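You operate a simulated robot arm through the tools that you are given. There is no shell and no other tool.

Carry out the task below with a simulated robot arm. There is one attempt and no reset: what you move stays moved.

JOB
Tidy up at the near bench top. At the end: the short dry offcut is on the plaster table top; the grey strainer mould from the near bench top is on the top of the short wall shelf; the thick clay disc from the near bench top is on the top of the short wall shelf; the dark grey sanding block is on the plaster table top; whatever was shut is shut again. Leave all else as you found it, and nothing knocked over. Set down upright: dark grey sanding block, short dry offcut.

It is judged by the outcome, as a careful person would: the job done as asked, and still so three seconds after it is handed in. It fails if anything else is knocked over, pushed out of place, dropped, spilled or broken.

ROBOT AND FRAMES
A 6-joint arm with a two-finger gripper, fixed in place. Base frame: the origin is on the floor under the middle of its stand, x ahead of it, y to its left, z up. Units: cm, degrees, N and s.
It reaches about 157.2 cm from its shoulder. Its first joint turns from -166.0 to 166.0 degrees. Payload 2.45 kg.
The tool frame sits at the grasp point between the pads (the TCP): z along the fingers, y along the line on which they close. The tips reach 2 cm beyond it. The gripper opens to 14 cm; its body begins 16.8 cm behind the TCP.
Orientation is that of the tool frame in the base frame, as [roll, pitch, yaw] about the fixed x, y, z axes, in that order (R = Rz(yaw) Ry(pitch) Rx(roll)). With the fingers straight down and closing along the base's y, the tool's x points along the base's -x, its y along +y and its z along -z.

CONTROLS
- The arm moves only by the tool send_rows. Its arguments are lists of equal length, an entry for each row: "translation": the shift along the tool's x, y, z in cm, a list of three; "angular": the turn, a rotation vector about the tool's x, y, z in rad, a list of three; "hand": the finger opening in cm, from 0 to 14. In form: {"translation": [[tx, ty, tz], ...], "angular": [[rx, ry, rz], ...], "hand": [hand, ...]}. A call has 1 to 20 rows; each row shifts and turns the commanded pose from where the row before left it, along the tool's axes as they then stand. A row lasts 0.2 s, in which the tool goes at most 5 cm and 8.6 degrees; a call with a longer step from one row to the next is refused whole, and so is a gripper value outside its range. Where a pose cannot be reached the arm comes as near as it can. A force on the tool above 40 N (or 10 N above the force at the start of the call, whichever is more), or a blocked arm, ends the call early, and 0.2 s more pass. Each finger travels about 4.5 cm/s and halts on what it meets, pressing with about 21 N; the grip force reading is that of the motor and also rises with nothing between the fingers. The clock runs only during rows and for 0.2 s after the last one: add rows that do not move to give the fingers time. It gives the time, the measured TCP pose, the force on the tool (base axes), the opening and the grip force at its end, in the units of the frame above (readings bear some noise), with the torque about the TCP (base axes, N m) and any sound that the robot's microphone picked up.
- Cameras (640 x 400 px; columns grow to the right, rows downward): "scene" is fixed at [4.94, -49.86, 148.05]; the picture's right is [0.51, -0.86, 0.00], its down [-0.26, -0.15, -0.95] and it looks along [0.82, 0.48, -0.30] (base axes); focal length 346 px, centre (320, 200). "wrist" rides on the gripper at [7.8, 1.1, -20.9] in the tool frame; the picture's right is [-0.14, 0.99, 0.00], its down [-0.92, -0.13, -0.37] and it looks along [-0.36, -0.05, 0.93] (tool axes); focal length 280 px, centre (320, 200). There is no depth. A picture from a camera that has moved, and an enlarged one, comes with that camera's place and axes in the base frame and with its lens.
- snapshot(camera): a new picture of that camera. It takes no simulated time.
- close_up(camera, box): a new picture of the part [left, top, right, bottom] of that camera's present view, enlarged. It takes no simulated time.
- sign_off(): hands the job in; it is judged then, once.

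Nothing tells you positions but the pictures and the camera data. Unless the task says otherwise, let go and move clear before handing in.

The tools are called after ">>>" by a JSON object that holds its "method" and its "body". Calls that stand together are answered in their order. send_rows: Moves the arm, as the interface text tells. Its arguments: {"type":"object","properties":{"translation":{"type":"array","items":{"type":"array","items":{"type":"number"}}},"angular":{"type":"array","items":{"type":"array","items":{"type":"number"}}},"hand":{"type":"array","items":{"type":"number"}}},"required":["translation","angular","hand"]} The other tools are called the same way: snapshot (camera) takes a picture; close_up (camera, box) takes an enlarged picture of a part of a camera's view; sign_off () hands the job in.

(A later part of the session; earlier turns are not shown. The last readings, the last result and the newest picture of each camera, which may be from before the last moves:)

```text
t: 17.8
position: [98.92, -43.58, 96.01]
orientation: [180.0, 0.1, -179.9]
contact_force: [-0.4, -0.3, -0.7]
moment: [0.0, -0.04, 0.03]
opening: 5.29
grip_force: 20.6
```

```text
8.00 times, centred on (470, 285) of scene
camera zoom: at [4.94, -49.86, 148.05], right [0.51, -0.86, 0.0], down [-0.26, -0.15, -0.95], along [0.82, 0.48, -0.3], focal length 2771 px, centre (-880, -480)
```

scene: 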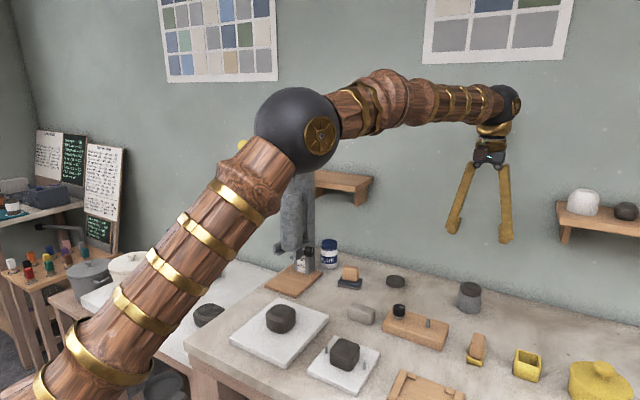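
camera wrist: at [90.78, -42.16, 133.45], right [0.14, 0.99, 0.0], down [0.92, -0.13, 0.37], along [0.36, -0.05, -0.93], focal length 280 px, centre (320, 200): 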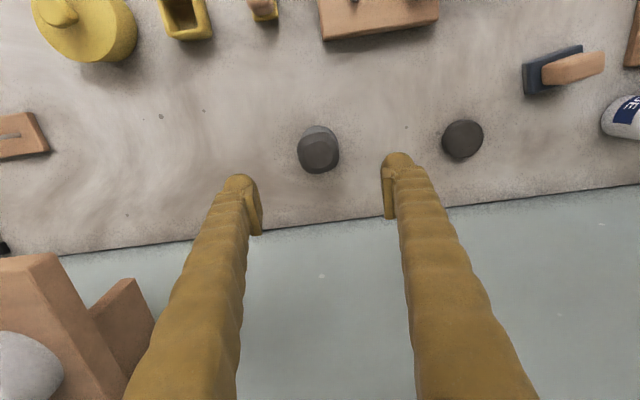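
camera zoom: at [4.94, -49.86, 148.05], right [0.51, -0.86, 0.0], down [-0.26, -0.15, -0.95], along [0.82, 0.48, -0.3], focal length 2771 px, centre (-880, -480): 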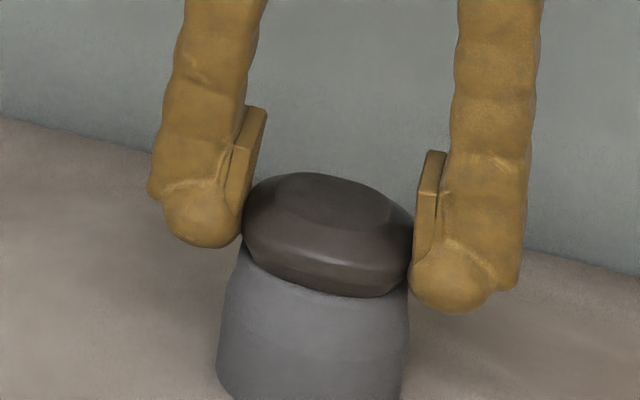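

>>> {"method": "send_rows", "body": {"translation": [[0, 0, -0.3], [0, 0, -0.4], [0, 0, -0.8], [0, 0, 0]], "angular": [[0, 0, 0], [0, 0, 0], [0, 0, 0], [0, 0, 0]], "hand": [4.6, 4.6, 4.6, 4.6]}}

>>> {"method": "close_up", "body": {"camera": "scene", "box": [440, 260, 500, 310]}}

```text
t: 18.8
position: [98.8, -43.7, 97.61]
orientation: [180.0, 0.1, 180.0]
contact_force: [0.1, -0.1, -3.5]
moment: [-0.02, -0.05, 0.01]
opening: 5.27
grip_force: 21.0
```

```text
8.00 times, centred on (470, 285) of scene
camera zoom: at [4.94, -49.86, 148.05], right [0.51, -0.86, 0.0], down [-0.26, -0.15, -0.95], along [0.82, 0.48, -0.3], focal length 2771 px, centre (-880, -480)
```

zoom: 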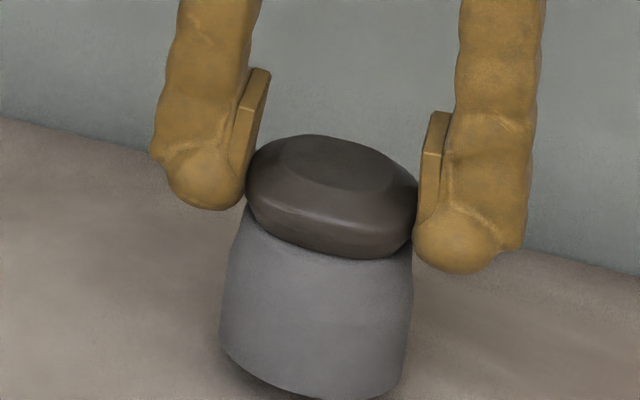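

It lifted together again even though the pads look to be above the rim. I'll set it down once more and grip only the upper part of the cap to be sure.

>>> {"method": "send_rows", "body": {"translation": [[0, 0, 1.0], [0, 0, 0.5], [0, 0, 0.15], [0, 0, 0]], "angular": [[0, 0, 0], [0, 0, 0], [0, 0, 0], [0, 0, 0]], "hand": [4.6, 4.6, 4.6, 4.6]}}

```text
t: 19.8
position: [98.86, -43.67, 96.14]
orientation: [180.0, 0.0, 180.0]
contact_force: [-4.4, 0.6, 12.8]
moment: [0.01, 0.14, 0.0]
opening: 5.27
grip_force: 20.9
```

>>> {"method": "send_rows", "body": {"translation": [[0, 0, -0.1], [0, 0, 0], [0, 0, 0], [0, 0, -0.7], [0, 0, 0], [0, 0, 0], [0, 0, 0], [0, 0, 0], [0, 0, 0]], "angular": [[0, 0, 0], [0, 0, 0], [0, 0, 0], [0, 0, 0], [0, 0, 0], [0, 0, 0], [0, 0, 0], [0, 0, 0], [0, 0, 0]], "hand": [4.6, 6, 7.5, 7.5, 7.5, 6, 5, 4.5, 4.5]}}

>>> {"method": "close_up", "body": {"camera": "scene", "box": [440, 260, 500, 310]}}

```text
t: 21.8
position: [98.85, -43.59, 96.76]
orientation: [-180.0, 0.0, 180.0]
contact_force: [-0.1, 0.7, 0.8]
moment: [0.0, 0.05, 0.02]
opening: 5.29
grip_force: 21.0
```

```text
8.00 times, centred on (470, 285) of scene
camera zoom: at [4.94, -49.86, 148.05], right [0.51, -0.86, 0.0], down [-0.26, -0.15, -0.95], along [0.82, 0.48, -0.3], focal length 2771 px, centre (-880, -480)
```

zoom: 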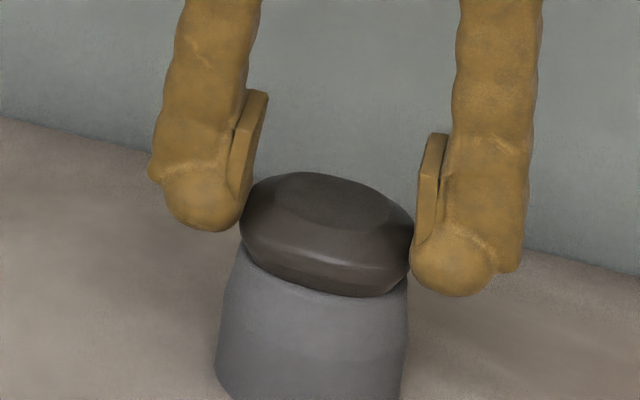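

>>> {"method": "send_rows", "body": {"translation": [[0, 0, -0.3], [0, 0, -0.5], [0, 0, 0]], "angular": [[0, 0, 0], [0, 0, 0], [0, 0, 0]], "hand": [4.5, 4.5, 4.5]}}

>>> {"method": "close_up", "body": {"camera": "scene", "box": [440, 260, 500, 310]}}

```text
t: 22.6
position: [98.8, -43.71, 97.55]
orientation: [-180.0, 0.0, -180.0]
contact_force: [-0.8, 1.0, -2.1]
moment: [0.01, -0.04, 0.0]
opening: 5.26
grip_force: 20.8
```

```text
8.00 times, centred on (470, 285) of scene
camera zoom: at [4.94, -49.86, 148.05], right [0.51, -0.86, 0.0], down [-0.26, -0.15, -0.95], along [0.82, 0.48, -0.3], focal length 2771 px, centre (-880, -480)
```

zoom: 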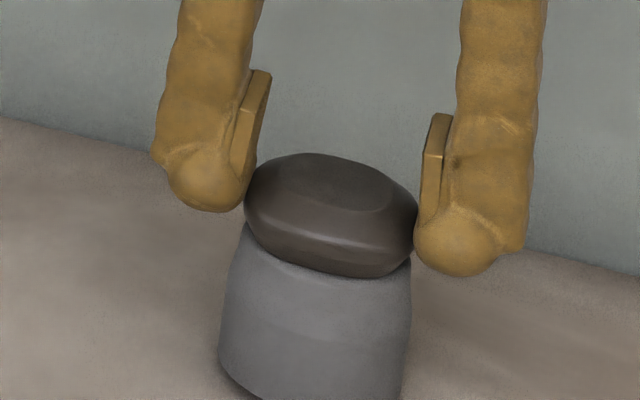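

It is definitely one body: the grey frustum with its dark dome is a single mould. I'm setting it back where it was, then inspecting the flat disc and the small grey knob-like item before deciding.

>>> {"method": "send_rows", "body": {"translation": [[0, 0, 0.5], [0, 0, 0.2], [0, 0, 0.1], [0, 0, 0]], "angular": [[0, 0, 0], [0, 0, 0], [0, 0, 0], [0, 0, 0]], "hand": [4.5, 4.5, 4.5, 4.5]}}

```text
t: 23.6
position: [98.87, -43.63, 96.84]
orientation: [180.0, 0.1, 180.0]
contact_force: [0.0, -0.9, 0.5]
moment: [-0.01, 0.0, 0.0]
opening: 5.29
grip_force: 20.6
```

>>> {"method": "send_rows", "body": {"translation": [[0, 0, 0], [0, 0, 0], [0, 0, -2], [0, 0, -4], [0, 0, -4], [0, 0, -4], [3, -1, -2], [4, -2, -1], [4, -2, 0], [4, -2, 0], [4, -2, 0], [4, -2, 0], [4, -2, 0], [4, -2, 0], [4, -1, 0], [4, 0, 0], [4, 0, 0]], "angular": [[0, 0, 0], [0, 0, 0], [0, 0, 0], [0, 0, 0], [0, 0, 0], [0, 0, 0], [0, 0, 0], [0, 0, 0], [0, 0, 0], [0, 0, 0], [0, 0, 0], [0, 0, 0], [0, 0, 0], [0, 0, 0], [0, 0, 0], [0, 0, 0], [0, 0, 0]], "hand": [6, 8, 9, 10, 10, 10, 10, 10, 10, 10, 10, 10, 10, 10, 10, 10, 10]}}

>>> {"method": "snapshot", "body": {"camera": "wrist"}}

>>> {"method": "snapshot", "body": {"camera": "scene"}}

```text
t: 27.2
position: [55.88, -59.59, 113.79]
orientation: [180.0, 0.1, -179.9]
contact_force: [0.3, 0.0, 0.9]
moment: [0.02, -0.01, 0.0]
opening: 10.01
grip_force: 0.0
```

```text
taken
camera wrist: at [47.93, -58.54, 134.73], right [0.14, 0.99, 0.0], down [0.92, -0.13, 0.37], along [0.36, -0.05, -0.93], focal length 280 px, centre (320, 200)
```

wrist: 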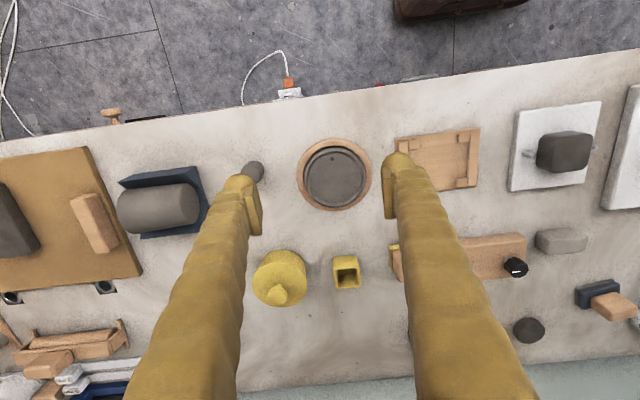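

```text
taken
```

scene: 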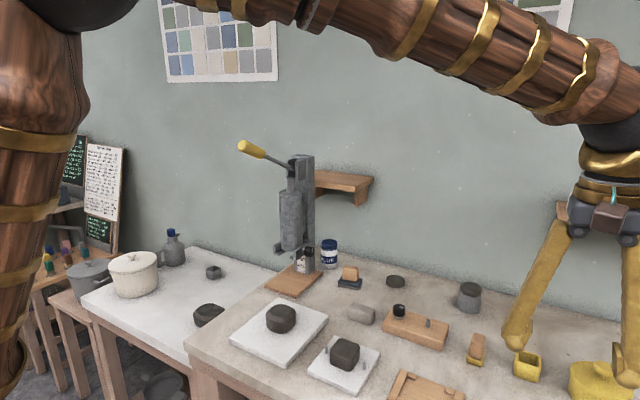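

>>> {"method": "send_rows", "body": {"translation": [[1, -4, 0], [1, -4, 0], [0, -2, 2], [0, 0, 2]], "angular": [[0, 0, 0], [0, 0, 0], [0, 0, 0], [0, 0, 0]], "hand": [11, 12, 13, 13]}}

>>> {"method": "snapshot", "body": {"camera": "wrist"}}

>>> {"method": "close_up", "body": {"camera": "wrist", "box": [240, 100, 400, 220]}}

>>> {"method": "close_up", "body": {"camera": "wrist", "box": [0, 80, 240, 240]}}

```text
t: 28.2
position: [53.72, -69.54, 109.73]
orientation: [179.9, 0.0, 180.0]
contact_force: [1.0, -0.3, 0.0]
moment: [-0.01, 0.01, -0.01]
opening: 13.01
grip_force: 0.1
```

```text
taken
camera wrist: at [45.88, -68.5, 130.87], right [0.14, 0.99, 0.0], down [0.92, -0.13, 0.37], along [0.37, -0.05, -0.93], focal length 280 px, centre (320, 200)
```

wrist: 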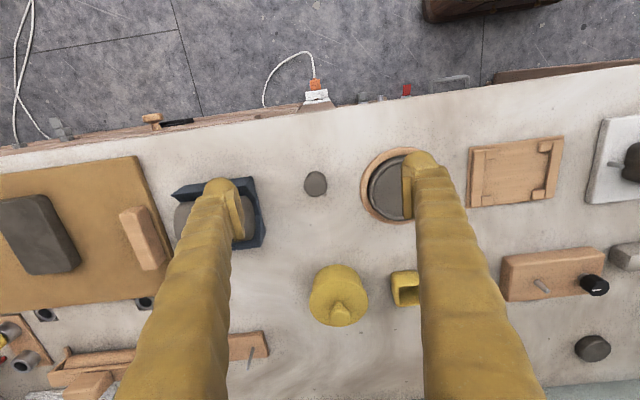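

```text
3.33 times, centred on (320, 160) of wrist
camera zoom: at [45.88, -68.5, 130.87], right [0.14, 0.99, 0.0], down [0.92, -0.13, 0.37], along [0.37, -0.05, -0.93], focal length 935 px, centre (320, 333)
```

zoom: 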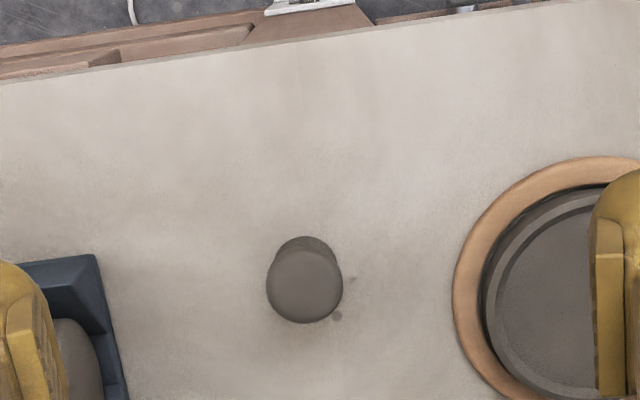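

```text
2.50 times, centred on (120, 160) of wrist
camera zoom: at [45.88, -68.5, 130.87], right [0.14, 0.99, 0.0], down [0.92, -0.13, 0.37], along [0.37, -0.05, -0.93], focal length 701 px, centre (820, 300)
```

zoom: 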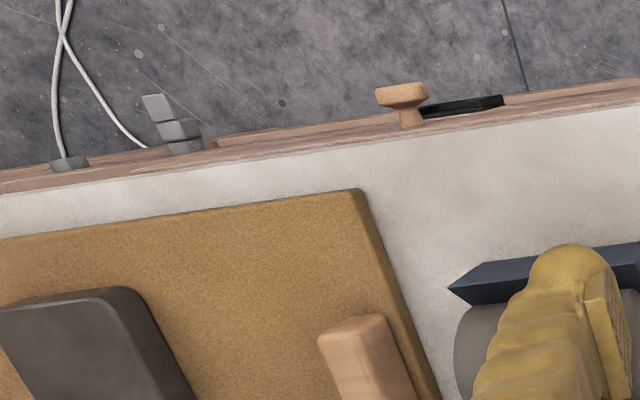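

The small item is just a dry clay knob, so the grey frustum with the dome is the strainer mould. The only separate disc on the bench is the flat dark one at about [101, -21.5], so that is the thick clay disc. I'm going back to the mould to carry it to the shelf.

>>> {"method": "send_rows", "body": {"translation": [[0, 0, -4], [-3.5, 2, 0], [-3.5, 2, 0], [-3.5, 2, 0], [-3.5, 2, 0], [-3.5, 2, 0], [-3.5, 2, 0], [-3.5, 2, 0], [-3.5, 2, 0], [-3.5, 2, 0], [-3.5, 2, 0], [-3.5, 2, 0], [-3.5, 2, 0], [-3.2, 1.9, 0], [0, 0, 0]], "angular": [[0, 0, 0], [0, 0, 0], [0, 0, 0], [0, 0, 0], [0, 0, 0], [0, 0, 0], [0, 0, 0], [0, 0, 0], [0, 0, 0], [0, 0, 0], [0, 0, 0], [0, 0, 0], [0, 0, 0], [0, 0, 0], [0, 0, 0]], "hand": [10, 10, 10, 10, 10, 10, 10, 10, 10, 10, 10, 10, 10, 10, 10]}}

>>> {"method": "close_up", "body": {"camera": "wrist", "box": [240, 100, 400, 200]}}

>>> {"method": "close_up", "body": {"camera": "scene", "box": [440, 260, 500, 320]}}

```text
t: 31.4
position: [98.97, -43.68, 113.72]
orientation: [-180.0, 0.0, 180.0]
contact_force: [-0.5, -0.9, 0.4]
moment: [-0.01, -0.04, 0.0]
opening: 10.0
grip_force: 0.0
```

```text
4.00 times, centred on (320, 150) of wrist
camera zoom: at [91.18, -42.61, 134.84], right [0.14, 0.99, 0.0], down [0.92, -0.13, 0.37], along [0.36, -0.05, -0.93], focal length 1122 px, centre (320, 400)
```

zoom: 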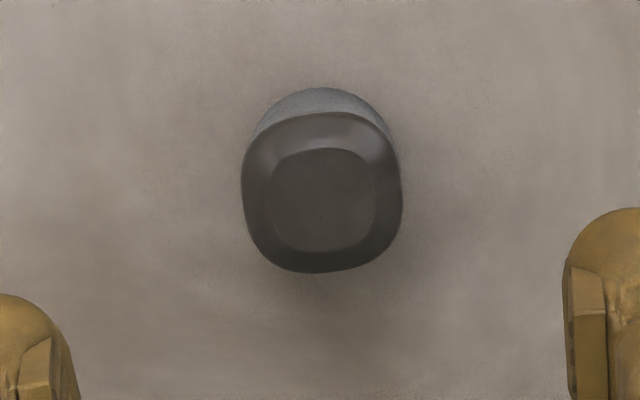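

```text
6.67 times, centred on (470, 290) of scene
camera zoom: at [4.94, -49.86, 148.05], right [0.51, -0.86, 0.0], down [-0.26, -0.15, -0.95], along [0.82, 0.48, -0.3], focal length 2309 px, centre (-680, -400)
```

zoom: 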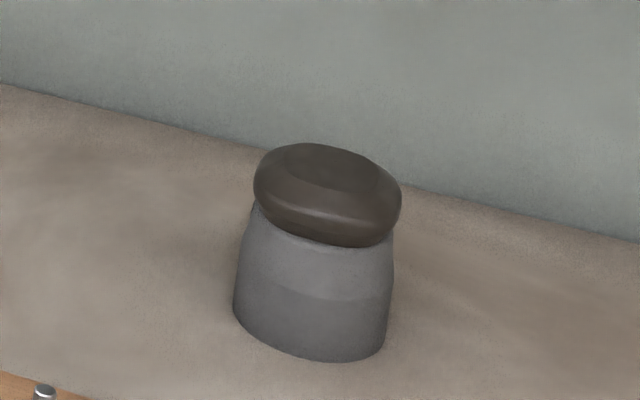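

The mould is centred under the gripper. I'm descending and gripping it at the cap as before.

>>> {"method": "send_rows", "body": {"translation": [[0.15, 0.05, 4], [0, 0, 4], [0, 0, 4], [0, 0, 4], [0, 0, 2.1], [0, 0, 0], [0, 0, 0], [0, 0, 0], [0, 0, 0], [0, 0, 0], [0, 0, 0]], "angular": [[0, 0, 0], [0, 0, 0], [0, 0, 0], [0, 0, 0], [0, 0, 0], [0, 0, 0], [0, 0, 0], [0, 0, 0], [0, 0, 0], [0, 0, 0], [0, 0, 0]], "hand": [10, 10, 10, 10, 9, 8, 7, 6, 5, 4.5, 4.5]}}

>>> {"method": "close_up", "body": {"camera": "scene", "box": [430, 250, 510, 320]}}

```text
t: 33.8
position: [98.84, -43.7, 95.63]
orientation: [-180.0, 0.0, 179.9]
contact_force: [0.0, 0.9, -1.1]
moment: [-0.01, -0.01, 0.02]
opening: 5.29
grip_force: 21.4
```

```text
5.71 times, centred on (470, 285) of scene
camera zoom: at [4.94, -49.86, 148.05], right [0.51, -0.86, 0.0], down [-0.26, -0.15, -0.95], along [0.82, 0.48, -0.3], focal length 1979 px, centre (-537, -286)
```

zoom: 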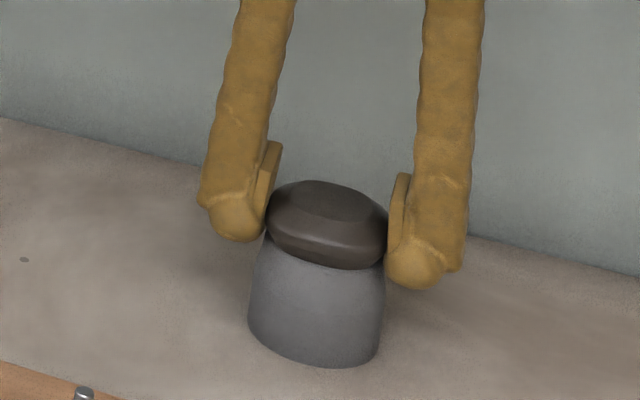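

>>> {"method": "send_rows", "body": {"translation": [[0, 0, -0.5], [0, 0, -1.5], [0, 0, -3], [0, 0, -3], [0, 0, -3], [0, 0, -3], [0, 0, -3], [0, 0, -3], [0, 0, -3], [0, 0, -3], [0, 0.5, -1], [0, 0, 0]], "angular": [[0, 0, 0], [0, 0, 0], [0, 0, 0], [0, 0, 0], [0, 0, 0], [0, 0, 0], [0, 0, 0], [0, 0, 0], [0, 0, 0], [0, 0, 0], [0, 0, 0], [0, 0, 0]], "hand": [4.5, 4.5, 4.5, 4.5, 4.5, 4.5, 4.5, 4.5, 4.5, 4.5, 4.5, 4.5]}}

>>> {"method": "snapshot", "body": {"camera": "scene"}}

>>> {"method": "snapshot", "body": {"camera": "wrist"}}

```text
t: 36.4
position: [98.91, -43.22, 122.73]
orientation: [-180.0, 0.0, 179.9]
contact_force: [-0.3, 0.0, -3.3]
moment: [0.0, 0.0, -0.01]
opening: 5.31
grip_force: 21.2
```

```text
taken
```

scene: 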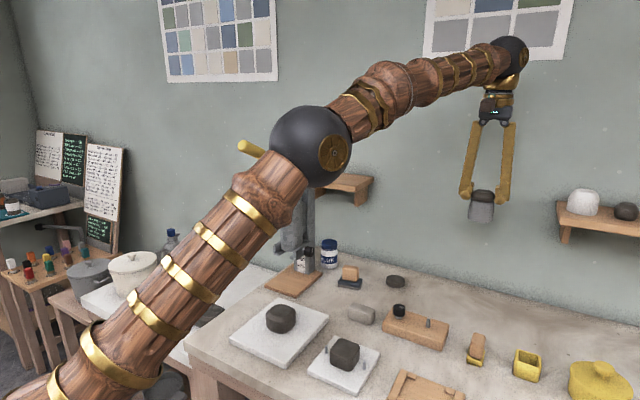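

```text
taken
camera wrist: at [91.09, -42.1, 143.73], right [0.14, 0.99, 0.0], down [0.92, -0.13, 0.37], along [0.36, -0.05, -0.93], focal length 280 px, centre (320, 200)
```

wrist: 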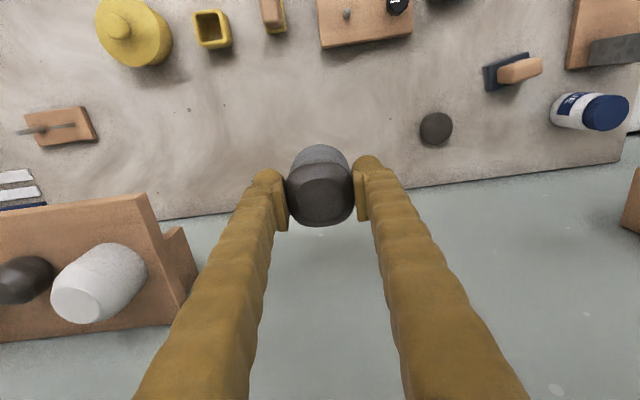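

The mould is held securely. I'm carrying it up and across to above the shelf, staying clear of the press.

>>> {"method": "send_rows", "body": {"translation": [[0, 3.5, -1.8], [0, 3.5, -1.8], [0, 3.5, -1.8], [0, 3.5, -1.8], [0, 3.5, 0], [0, 3.5, 0], [0, 3.5, 0], [0, 3.5, 0], [0, 3.5, 0], [-2.5, 1.5, 0], [-2.5, 1.5, 0], [0, 0, 0]], "angular": [[0, 0, 0], [0, 0, 0], [0, 0, 0], [0, 0, 0], [0, 0, 0], [0, 0, 0], [0, 0, 0], [0, 0, 0], [0, 0, 0], [0, 0, 0], [0, 0, 0], [0, 0, 0]], "hand": [4.5, 4.5, 4.5, 4.5, 4.5, 4.5, 4.5, 4.5, 4.5, 4.5, 4.5, 4.5]}}

>>> {"method": "snapshot", "body": {"camera": "scene"}}

>>> {"method": "snapshot", "body": {"camera": "wrist"}}

```text
t: 39.0
position: [103.78, -8.61, 129.85]
orientation: [179.9, 0.0, -180.0]
contact_force: [-0.2, 0.3, -3.1]
moment: [-0.02, 0.01, -0.01]
opening: 5.29
grip_force: 21.3
```

```text
taken
```

scene: 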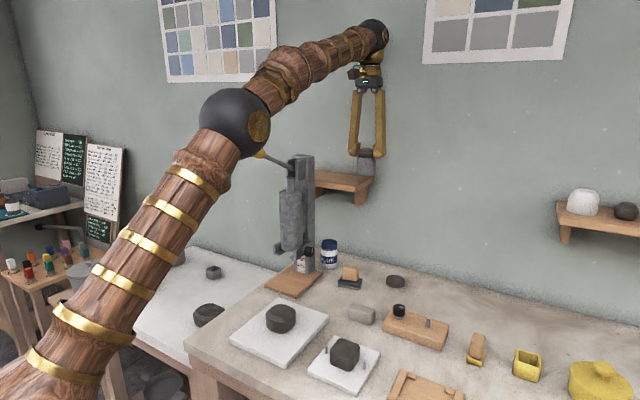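

```text
taken
camera wrist: at [96.07, -7.49, 150.93], right [0.14, 0.99, 0.0], down [0.92, -0.13, 0.37], along [0.36, -0.05, -0.93], focal length 280 px, centre (320, 200)
```

wrist: 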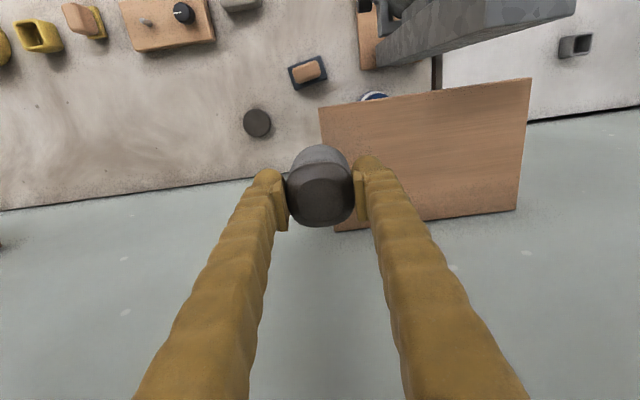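

>>> {"method": "send_rows", "body": {"translation": [[-0.2, 3, 0], [-0.2, 3, 0], [-0.2, 3, 0], [-0.1, 3, 0], [0, 3, 0], [0, 2, 0], [0, 0, 0]], "angular": [[0, 0, 0], [0, 0, 0], [0, 0, 0], [0, 0, 0], [0, 0, 0], [0, 0, 0], [0, 0, 0]], "hand": [4.5, 4.5, 4.5, 4.5, 4.5, 4.5, 4.5]}}

>>> {"method": "snapshot", "body": {"camera": "scene"}}

>>> {"method": "close_up", "body": {"camera": "scene", "box": [180, 40, 400, 220]}}

>>> {"method": "snapshot", "body": {"camera": "wrist"}}

```text
t: 40.6
position: [104.58, 8.36, 129.97]
orientation: [-179.9, 0.1, -179.9]
contact_force: [0.5, 0.2, -1.8]
moment: [0.02, -0.02, 0.02]
opening: 5.3
grip_force: 21.1
```

```text
taken
```

scene: 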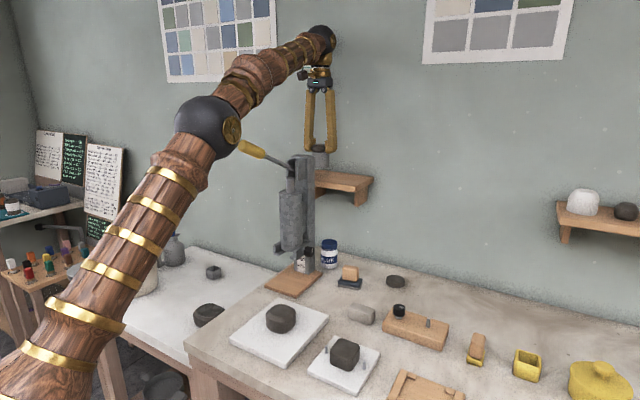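

```text
2.22 times, centred on (290, 130) of scene
camera zoom: at [4.94, -49.86, 148.05], right [0.51, -0.86, 0.0], down [-0.26, -0.15, -0.95], along [0.82, 0.48, -0.3], focal length 770 px, centre (387, 356)
```

zoom: 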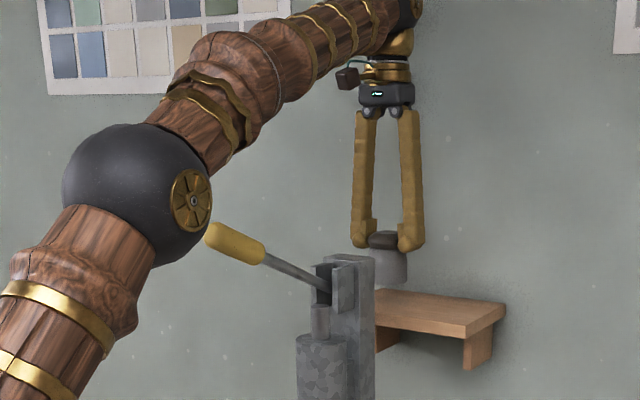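

```text
taken
camera wrist: at [96.79, 9.44, 150.94], right [0.14, 0.99, 0.0], down [0.92, -0.13, 0.37], along [0.36, -0.05, -0.93], focal length 280 px, centre (320, 200)
```

wrist: 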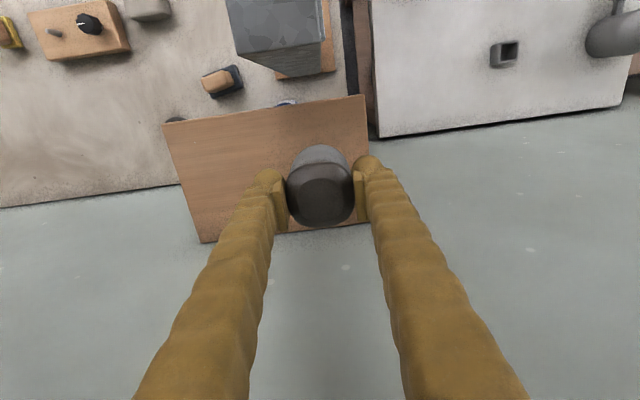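

Clear of the press. I'm lowering the mould to the shelf slowly.

>>> {"method": "send_rows", "body": {"translation": [[0, 0, 1.2], [0, 0, 1.2], [0, 0, 0.8], [0, 0, 0]], "angular": [[0, 0, 0], [0, 0, 0], [0, 0, 0], [0, 0, 0]], "hand": [4.5, 4.5, 4.5, 4.5]}}

>>> {"method": "close_up", "body": {"camera": "scene", "box": [280, 120, 400, 220]}}

```text
t: 41.6
position: [104.55, 8.41, 126.81]
orientation: [-180.0, -0.1, 180.0]
contact_force: [0.5, 0.4, -1.9]
moment: [0.01, -0.04, 0.0]
opening: 5.33
grip_force: 20.5
```

```text
4.00 times, centred on (340, 170) of scene
camera zoom: at [4.94, -49.86, 148.05], right [0.51, -0.86, 0.0], down [-0.26, -0.15, -0.95], along [0.82, 0.48, -0.3], focal length 1385 px, centre (240, 320)
```

zoom: 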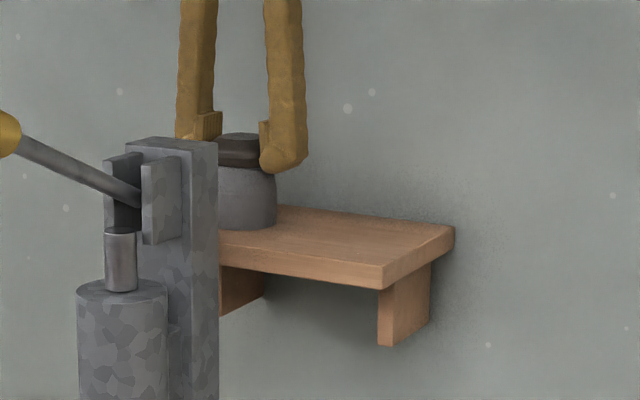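

>>> {"method": "send_rows", "body": {"translation": [[0, 0, 0.3], [0, 0, 0.2], [0, 0, 0]], "angular": [[0, 0, 0], [0, 0, 0], [0, 0, 0]], "hand": [4.5, 4.5, 4.5]}}

```text
t: 42.4
position: [104.51, 8.33, 126.35]
orientation: [179.9, 0.1, 180.0]
contact_force: [-0.9, 2.4, 26.7]
moment: [0.0, 0.03, 0.0]
opening: 5.31
grip_force: 20.7
```

>>> {"method": "send_rows", "body": {"translation": [[0, 0, -0.1], [0, 0, 0], [0, 0, 0], [0, 0, 0], [0, 0, 0]], "angular": [[0, 0, 0], [0, 0, 0], [0, 0, 0], [0, 0, 0], [0, 0, 0]], "hand": [4.5, 4.5, 5.5, 6.5, 7.5]}}

>>> {"method": "close_up", "body": {"camera": "wrist", "box": [160, 80, 480, 280]}}

>>> {"method": "close_up", "body": {"camera": "scene", "box": [280, 120, 400, 220]}}

```text
t: 43.6
position: [104.54, 8.32, 126.25]
orientation: [180.0, 0.0, 180.0]
contact_force: [0.3, -1.2, -0.2]
moment: [0.02, 0.04, -0.01]
opening: 7.48
grip_force: 0.1
```

```text
2.00 times, centred on (320, 180) of wrist
camera zoom: at [96.74, 9.43, 147.27], right [0.14, 0.99, 0.0], down [0.92, -0.13, 0.37], along [0.36, -0.05, -0.93], focal length 561 px, centre (320, 240)
```

zoom: 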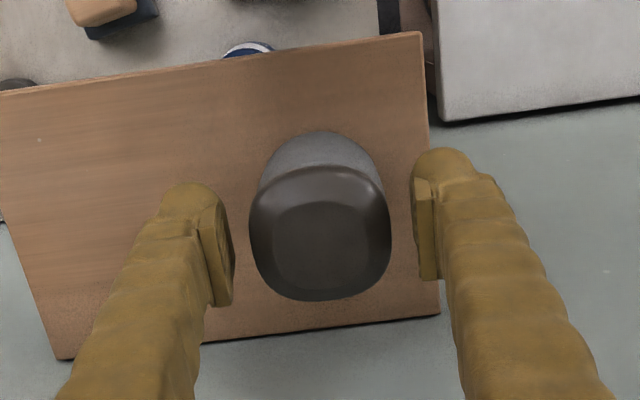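

```text
4.00 times, centred on (340, 170) of scene
camera zoom: at [4.94, -49.86, 148.05], right [0.51, -0.86, 0.0], down [-0.26, -0.15, -0.95], along [0.82, 0.48, -0.3], focal length 1385 px, centre (240, 320)
```

zoom: 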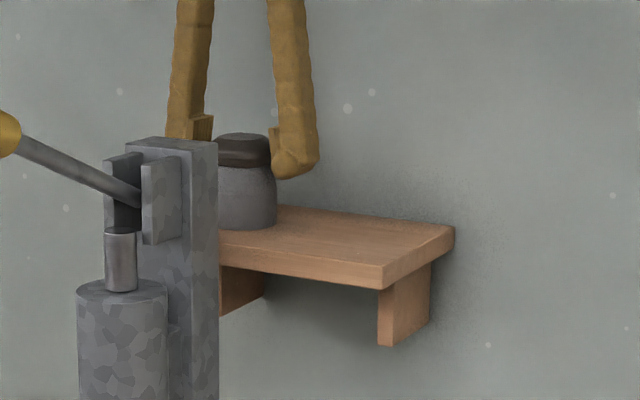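

The mould is standing on the shelf. I'm backing straight up and moving over the flat clay disc.

>>> {"method": "send_rows", "body": {"translation": [[0, 0, 0], [0, 0, -2], [0, 0, -2], [0, 0, -1.5], [0, -3.5, 0], [0, -3.5, 0], [0, -3.5, 0], [0, -3.5, 0], [0.5, -3.5, 0], [0.5, -3.5, 0], [0.5, -3.5, 0], [0.5, -3.5, 0], [1.5, -1.8, 3], [0, 0, 4], [0, 0, 4], [0, 0, 4], [0, 0, 4], [0, 0, 0]], "angular": [[0, 0, 0], [0, 0, 0], [0, 0, 0], [0, 0, 0], [0, 0, 0], [0, 0, 0], [0, 0, 0], [0, 0, 0], [0, 0, 0], [0, 0, 0], [0, 0, 0], [0, 0, 0], [0, 0, 0], [0, 0, 0], [0, 0, 0], [0, 0, 0], [0, 0, 0], [0, 0, 0]], "hand": [8.2, 8.5, 8.5, 8.5, 8.5, 8.5, 8.5, 8.5, 8.5, 8.5, 8.5, 8.5, 8.5, 8.5, 8.5, 8.5, 8.5, 8.5]}}

>>> {"method": "snapshot", "body": {"camera": "scene"}}

>>> {"method": "snapshot", "body": {"camera": "wrist"}}

>>> {"method": "close_up", "body": {"camera": "wrist", "box": [240, 100, 400, 200]}}

```text
t: 47.4
position: [101.12, -21.44, 112.67]
orientation: [-180.0, 0.0, 180.0]
contact_force: [0.0, 1.0, -0.2]
moment: [0.0, -0.01, 0.0]
opening: 8.5
grip_force: 0.1
```

```text
taken
```

scene: 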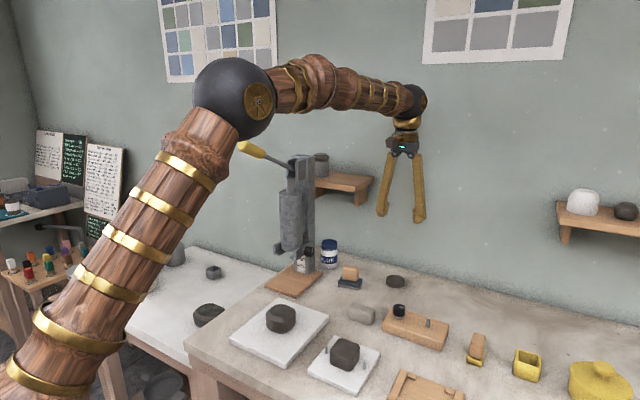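

```text
taken
camera wrist: at [93.25, -20.34, 133.73], right [0.14, 0.99, 0.0], down [0.92, -0.13, 0.37], along [0.36, -0.05, -0.93], focal length 280 px, centre (320, 200)
```

wrist: 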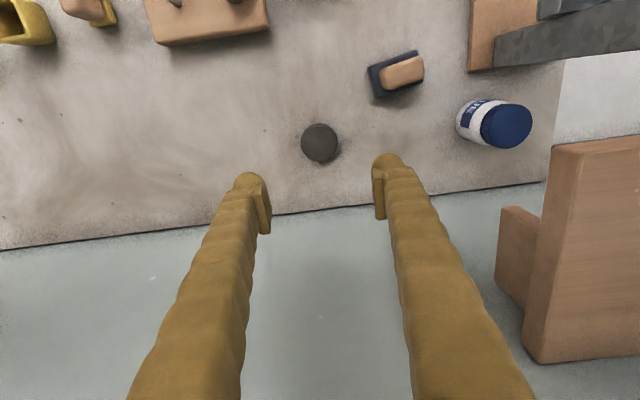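

```text
4.00 times, centred on (320, 150) of wrist
camera zoom: at [93.25, -20.34, 133.73], right [0.14, 0.99, 0.0], down [0.92, -0.13, 0.37], along [0.36, -0.05, -0.93], focal length 1122 px, centre (320, 400)
```

zoom: 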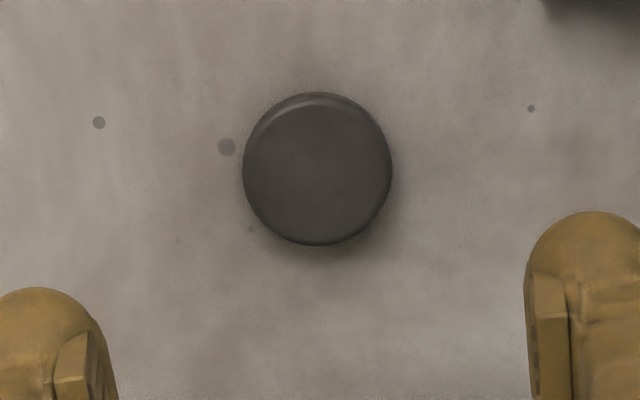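

>>> {"method": "send_rows", "body": {"translation": [[0.2, -0.05, 4], [0, 0, 4], [0, 0, 4], [0, 0, 4], [0, 0, 3], [0, 0, 1.2], [0, 0, 0]], "angular": [[0, 0, 0], [0, 0, 0], [0, 0, 0], [0, 0, 0], [0, 0, 0], [0, 0, 0], [0, 0, 0]], "hand": [8.5, 8.5, 8.5, 8.5, 8.5, 8.5, 8.5]}}

>>> {"method": "close_up", "body": {"camera": "scene", "box": [360, 240, 440, 310]}}

>>> {"method": "close_up", "body": {"camera": "wrist", "box": [200, 100, 440, 260]}}

```text
t: 49.0
position: [100.89, -21.48, 92.46]
orientation: [-180.0, 0.0, -180.0]
contact_force: [0.6, 0.1, -0.5]
moment: [0.05, -0.01, -0.03]
opening: 8.51
grip_force: 0.0
```

```text
5.71 times, centred on (400, 275) of scene
camera zoom: at [4.94, -49.86, 148.05], right [0.51, -0.86, 0.0], down [-0.26, -0.15, -0.95], along [0.82, 0.48, -0.3], focal length 1979 px, centre (-137, -229)
```

zoom: 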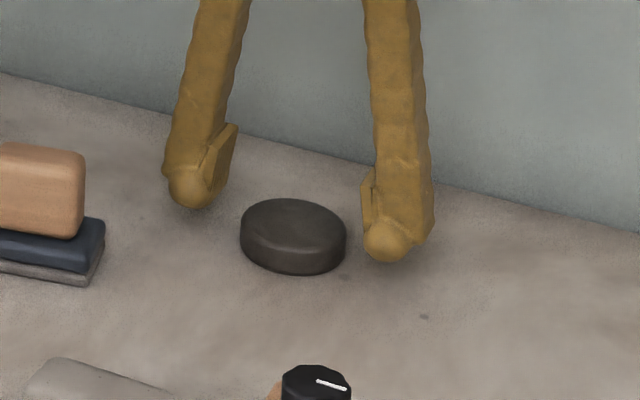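

```text
2.50 times, centred on (320, 180) of wrist
camera zoom: at [93.0, -20.4, 113.54], right [0.14, 0.99, 0.0], down [0.92, -0.13, 0.37], along [0.37, -0.05, -0.93], focal length 701 px, centre (320, 250)
```

zoom: 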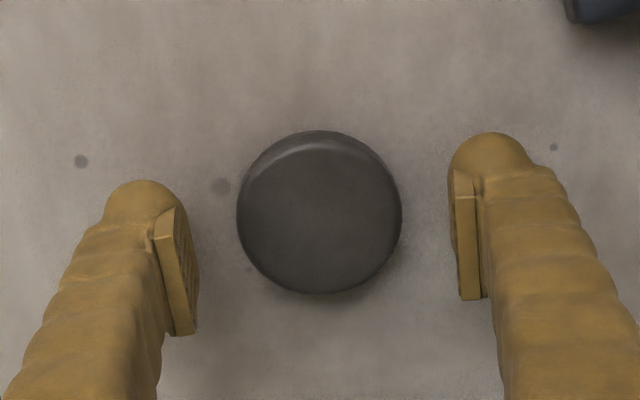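

>>> {"method": "send_rows", "body": {"translation": [[0, 0, 0.5], [0, 0, 0.3], [0, 0, 0]], "angular": [[0, 0, 0], [0, 0, 0], [0, 0, 0]], "hand": [8, 7.5, 7.5]}}

>>> {"method": "close_up", "body": {"camera": "scene", "box": [370, 255, 430, 300]}}

```text
t: 49.8
position: [100.94, -21.48, 91.67]
orientation: [179.9, -0.1, 180.0]
contact_force: [0.4, -0.5, -0.4]
moment: [-0.02, 0.02, 0.05]
opening: 7.5
grip_force: 0.0
```

```text
8.89 times, centred on (400, 278) of scene
camera zoom: at [4.94, -49.86, 148.05], right [0.51, -0.86, 0.0], down [-0.26, -0.15, -0.95], along [0.82, 0.48, -0.3], focal length 3079 px, centre (-391, -489)
```

zoom: 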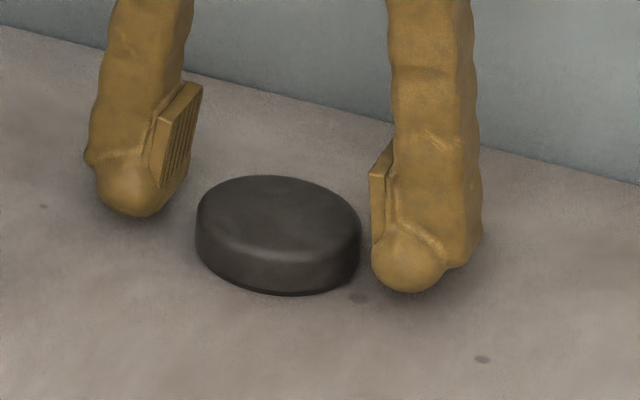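

>>> {"method": "send_rows", "body": {"translation": [[0, 0, 0.3], [0, 0, 0.2], [0, 0, 0]], "angular": [[0, 0, 0], [0, 0, 0], [0, 0, 0]], "hand": [7.5, 7.5, 7.5]}}

>>> {"method": "close_up", "body": {"camera": "scene", "box": [370, 255, 430, 300]}}

```text
t: 50.6
position: [100.9, -21.49, 91.2]
orientation: [180.0, 0.0, 180.0]
contact_force: [-0.1, 0.7, -0.5]
moment: [-0.01, -0.02, 0.0]
opening: 7.5
grip_force: 0.0
```

```text
8.89 times, centred on (400, 278) of scene
camera zoom: at [4.94, -49.86, 148.05], right [0.51, -0.86, 0.0], down [-0.26, -0.15, -0.95], along [0.82, 0.48, -0.3], focal length 3079 px, centre (-391, -489)
```

zoom: 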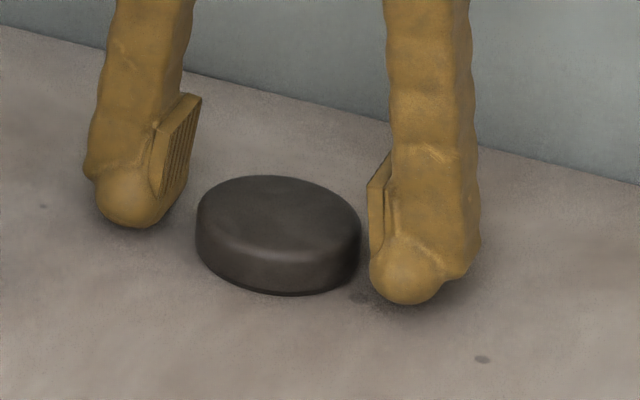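

>>> {"method": "send_rows", "body": {"translation": [[0, 0, 0.2], [0, 0, 0.15], [0, 0, 0]], "angular": [[0, 0, 0], [0, 0, 0], [0, 0, 0]], "hand": [7.5, 7.5, 7.5]}}

>>> {"method": "close_up", "body": {"camera": "scene", "box": [370, 255, 430, 300]}}

```text
t: 51.4
position: [100.89, -21.55, 91.05]
orientation: [-180.0, -0.1, 180.0]
contact_force: [-0.1, 0.6, 0.5]
moment: [-0.03, -0.01, 0.01]
opening: 7.52
grip_force: 0.1
```

```text
8.89 times, centred on (400, 278) of scene
camera zoom: at [4.94, -49.86, 148.05], right [0.51, -0.86, 0.0], down [-0.26, -0.15, -0.95], along [0.82, 0.48, -0.3], focal length 3079 px, centre (-391, -489)
```

zoom: 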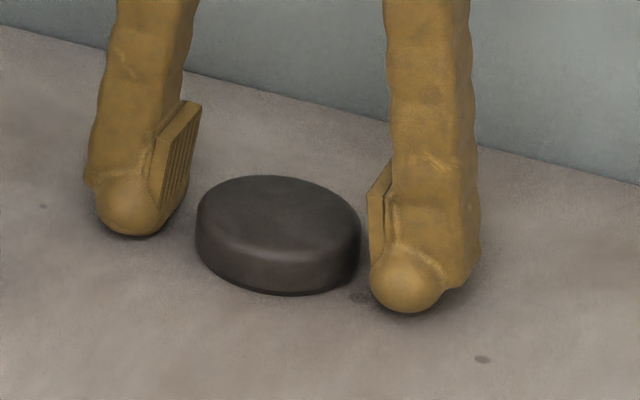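

>>> {"method": "send_rows", "body": {"translation": [[0, 0, 0], [0, 0, 0], [0, 0, 0], [0, 0, 0], [0, 0, 0]], "angular": [[0, 0, 0], [0, 0, 0], [0, 0, 0], [0, 0, 0], [0, 0, 0]], "hand": [6.8, 6.2, 5.5, 5, 5]}}

>>> {"method": "close_up", "body": {"camera": "scene", "box": [370, 255, 430, 300]}}

>>> {"method": "close_up", "body": {"camera": "wrist", "box": [200, 100, 440, 260]}}

```text
t: 52.6
position: [100.96, -21.45, 90.96]
orientation: [179.9, 0.0, -179.9]
contact_force: [0.6, 0.2, 3.2]
moment: [0.03, 0.02, 0.03]
opening: 5.51
grip_force: 21.3
```

```text
8.89 times, centred on (400, 278) of scene
camera zoom: at [4.94, -49.86, 148.05], right [0.51, -0.86, 0.0], down [-0.26, -0.15, -0.95], along [0.82, 0.48, -0.3], focal length 3079 px, centre (-391, -489)
```

zoom: 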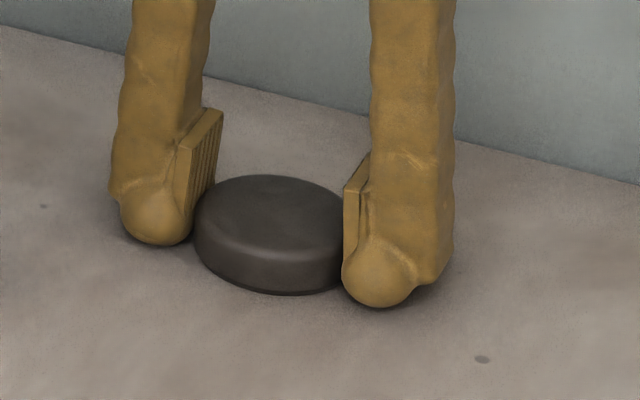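

```text
2.50 times, centred on (320, 180) of wrist
camera zoom: at [93.03, -20.39, 111.97], right [0.14, 0.99, 0.0], down [0.92, -0.13, 0.37], along [0.37, -0.05, -0.93], focal length 701 px, centre (320, 250)
```

zoom: 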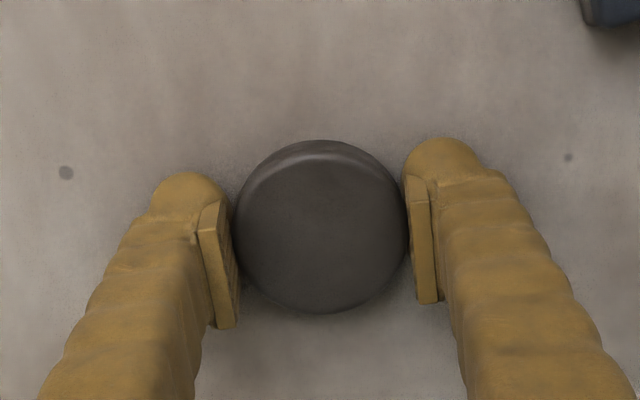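

Gripped at 5.5 cm. Test-lifting.

>>> {"method": "send_rows", "body": {"translation": [[0, 0, -0.3], [0, 0, -0.7], [0, 0, -1.5], [0, 0, 0]], "angular": [[0, 0, 0], [0, 0, 0], [0, 0, 0], [0, 0, 0]], "hand": [4.5, 4.5, 4.5, 4.5]}}

>>> {"method": "close_up", "body": {"camera": "scene", "box": [360, 240, 440, 310]}}

```text
t: 53.6
position: [100.99, -21.56, 93.45]
orientation: [180.0, 0.0, 180.0]
contact_force: [0.1, -0.6, -0.1]
moment: [0.01, 0.02, -0.02]
opening: 5.49
grip_force: 21.2
```

```text
5.71 times, centred on (400, 275) of scene
camera zoom: at [4.94, -49.86, 148.05], right [0.51, -0.86, 0.0], down [-0.26, -0.15, -0.95], along [0.82, 0.48, -0.3], focal length 1979 px, centre (-137, -229)
```

zoom: 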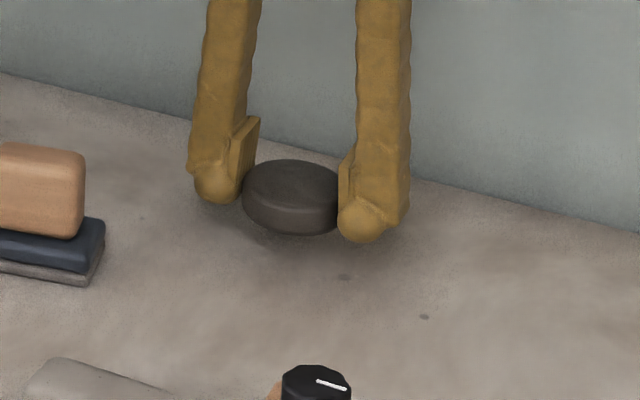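

>>> {"method": "send_rows", "body": {"translation": [[0, 0, -2], [0, 0, -3], [0, 0, -3], [0, 0, -3], [0, 0, -3], [0, 0, -3], [0, 0, -3], [0, 0, -3], [0, 0, -3], [0, 0, -3], [0, 0, -3], [0, 0, -2], [-0.7, 3, 0], [-0.7, 3, 0], [-0.7, 3, 0], [-0.7, 3, 0], [-0.7, 3, 0], [0, 3, 0], [0, 0, 0]], "angular": [[0, 0, 0], [0, 0, 0], [0, 0, 0], [0, 0, 0], [0, 0, 0], [0, 0, 0], [0, 0, 0], [0, 0, 0], [0, 0, 0], [0, 0, 0], [0, 0, 0], [0, 0, 0], [0, 0, 0], [0, 0, 0], [0, 0, 0], [0, 0, 0], [0, 0, 0], [0, 0, 0], [0, 0, 0]], "hand": [4.5, 4.5, 4.5, 4.5, 4.5, 4.5, 4.5, 4.5, 4.5, 4.5, 4.5, 4.5, 4.5, 4.5, 4.5, 4.5, 4.5, 4.5, 4.5]}}

>>> {"method": "snapshot", "body": {"camera": "wrist"}}

>>> {"method": "close_up", "body": {"camera": "scene", "box": [280, 100, 420, 220]}}

```text
t: 57.6
position: [104.5, -3.63, 127.29]
orientation: [-180.0, 0.0, 179.8]
contact_force: [0.3, -0.9, -1.3]
moment: [0.0, -0.01, 0.01]
opening: 5.51
grip_force: 20.7
```

```text
taken
camera wrist: at [96.6, -2.42, 148.48], right [0.14, 0.99, 0.0], down [0.92, -0.13, 0.37], along [0.36, -0.05, -0.93], focal length 280 px, centre (320, 200)
```

wrist: 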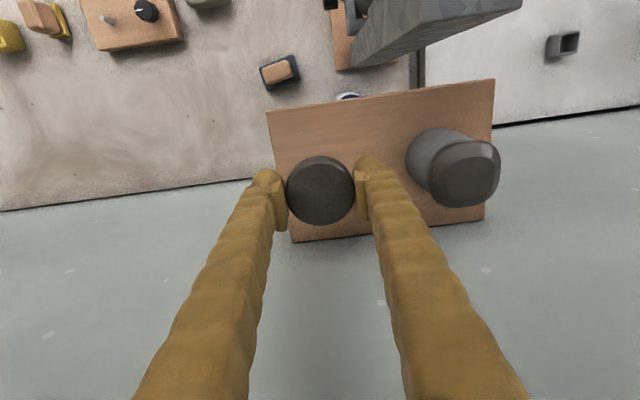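

```text
3.33 times, centred on (350, 160) of scene
camera zoom: at [4.94, -49.86, 148.05], right [0.51, -0.86, 0.0], down [-0.26, -0.15, -0.95], along [0.82, 0.48, -0.3], focal length 1154 px, centre (220, 333)
```

zoom: 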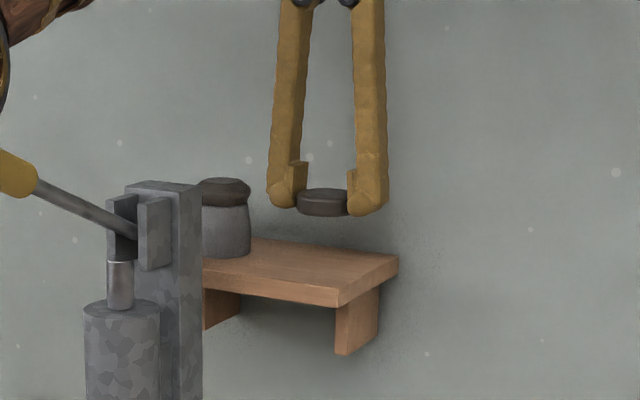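

>>> {"method": "send_rows", "body": {"translation": [[0, 0, 1.5], [0, 0, 1.5], [0, 0, 1.2], [0, 0, 0.6], [0, 0, 0]], "angular": [[0, 0, 0], [0, 0, 0], [0, 0, 0], [0, 0, 0], [0, 0, 0]], "hand": [4.5, 4.5, 4.5, 4.5, 4.5]}}

>>> {"method": "close_up", "body": {"camera": "scene", "box": [320, 150, 390, 200]}}

```text
t: 58.8
position: [104.52, -3.5, 122.72]
orientation: [-179.9, 0.1, 179.9]
contact_force: [0.0, 0.7, -0.7]
moment: [0.02, -0.03, -0.04]
opening: 5.52
grip_force: 21.1
```

```text
8.00 times, centred on (355, 175) of scene
camera zoom: at [4.94, -49.86, 148.05], right [0.51, -0.86, 0.0], down [-0.26, -0.15, -0.95], along [0.82, 0.48, -0.3], focal length 2771 px, centre (40, 400)
```

zoom: 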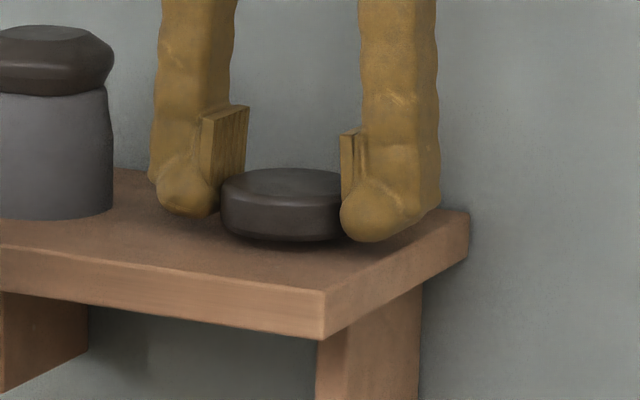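

>>> {"method": "send_rows", "body": {"translation": [[0, 0, 0.3], [0, 0, 0.3], [0, 0, 0]], "angular": [[0, 0, 0], [0, 0, 0], [0, 0, 0]], "hand": [4.5, 4.5, 4.5]}}

```text
t: 59.6
position: [104.27, -3.59, 122.02]
orientation: [180.0, -0.1, 180.0]
contact_force: [1.0, 0.5, -0.7]
moment: [0.01, -0.01, -0.02]
opening: 5.5
grip_force: 20.5
```

>>> {"method": "send_rows", "body": {"translation": [[0, 0, 0.15], [0, 0, 0]], "angular": [[0, 0, 0], [0, 0, 0]], "hand": [4.5, 4.5]}}

```text
t: 60.2
position: [104.34, -3.52, 122.06]
orientation: [180.0, 0.1, -179.9]
contact_force: [3.0, 1.3, 12.3]
moment: [0.0, 0.0, 0.04]
opening: 5.52
grip_force: 20.8
```

Contact with the shelf. Releasing and rising.

>>> {"method": "send_rows", "body": {"translation": [[0, 0, -0.05], [0, 0, 0], [0, 0, 0], [0, 0, 0], [0, 0, -1], [0, 0, -2.5], [0, 0, -3], [0, 0, -2]], "angular": [[0, 0, 0], [0, 0, 0], [0, 0, 0], [0, 0, 0], [0, 0, 0], [0, 0, 0], [0, 0, 0], [0, 0, 0]], "hand": [5.5, 6.2, 7, 7.4, 7.4, 7.4, 7.4, 7.4]}}

>>> {"method": "snapshot", "body": {"camera": "wrist"}}

>>> {"method": "close_up", "body": {"camera": "scene", "box": [280, 120, 400, 220]}}

```text
t: 62.0
position: [104.54, -3.53, 130.41]
orientation: [179.9, 0.0, 180.0]
contact_force: [0.1, 0.7, 0.4]
moment: [-0.03, -0.05, -0.01]
opening: 7.42
grip_force: 0.0
```

```text
taken
camera wrist: at [96.6, -2.44, 151.42], right [0.14, 0.99, 0.0], down [0.92, -0.13, 0.37], along [0.37, -0.05, -0.93], focal length 280 px, centre (320, 200)
```

wrist: 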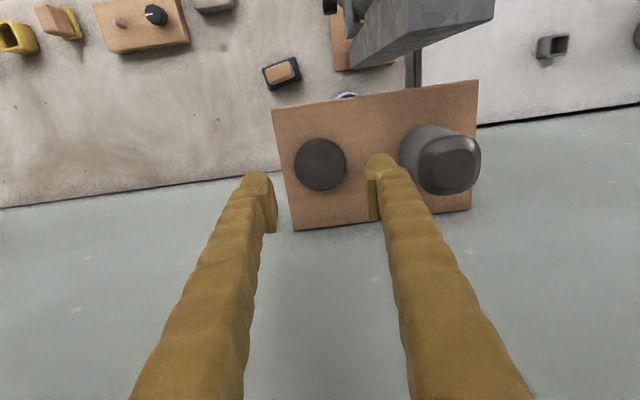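

```text
4.00 times, centred on (340, 170) of scene
camera zoom: at [4.94, -49.86, 148.05], right [0.51, -0.86, 0.0], down [-0.26, -0.15, -0.95], along [0.82, 0.48, -0.3], focal length 1385 px, centre (240, 320)
```

zoom: 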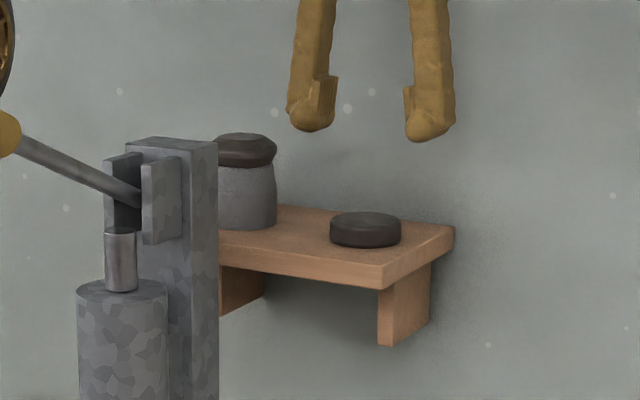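

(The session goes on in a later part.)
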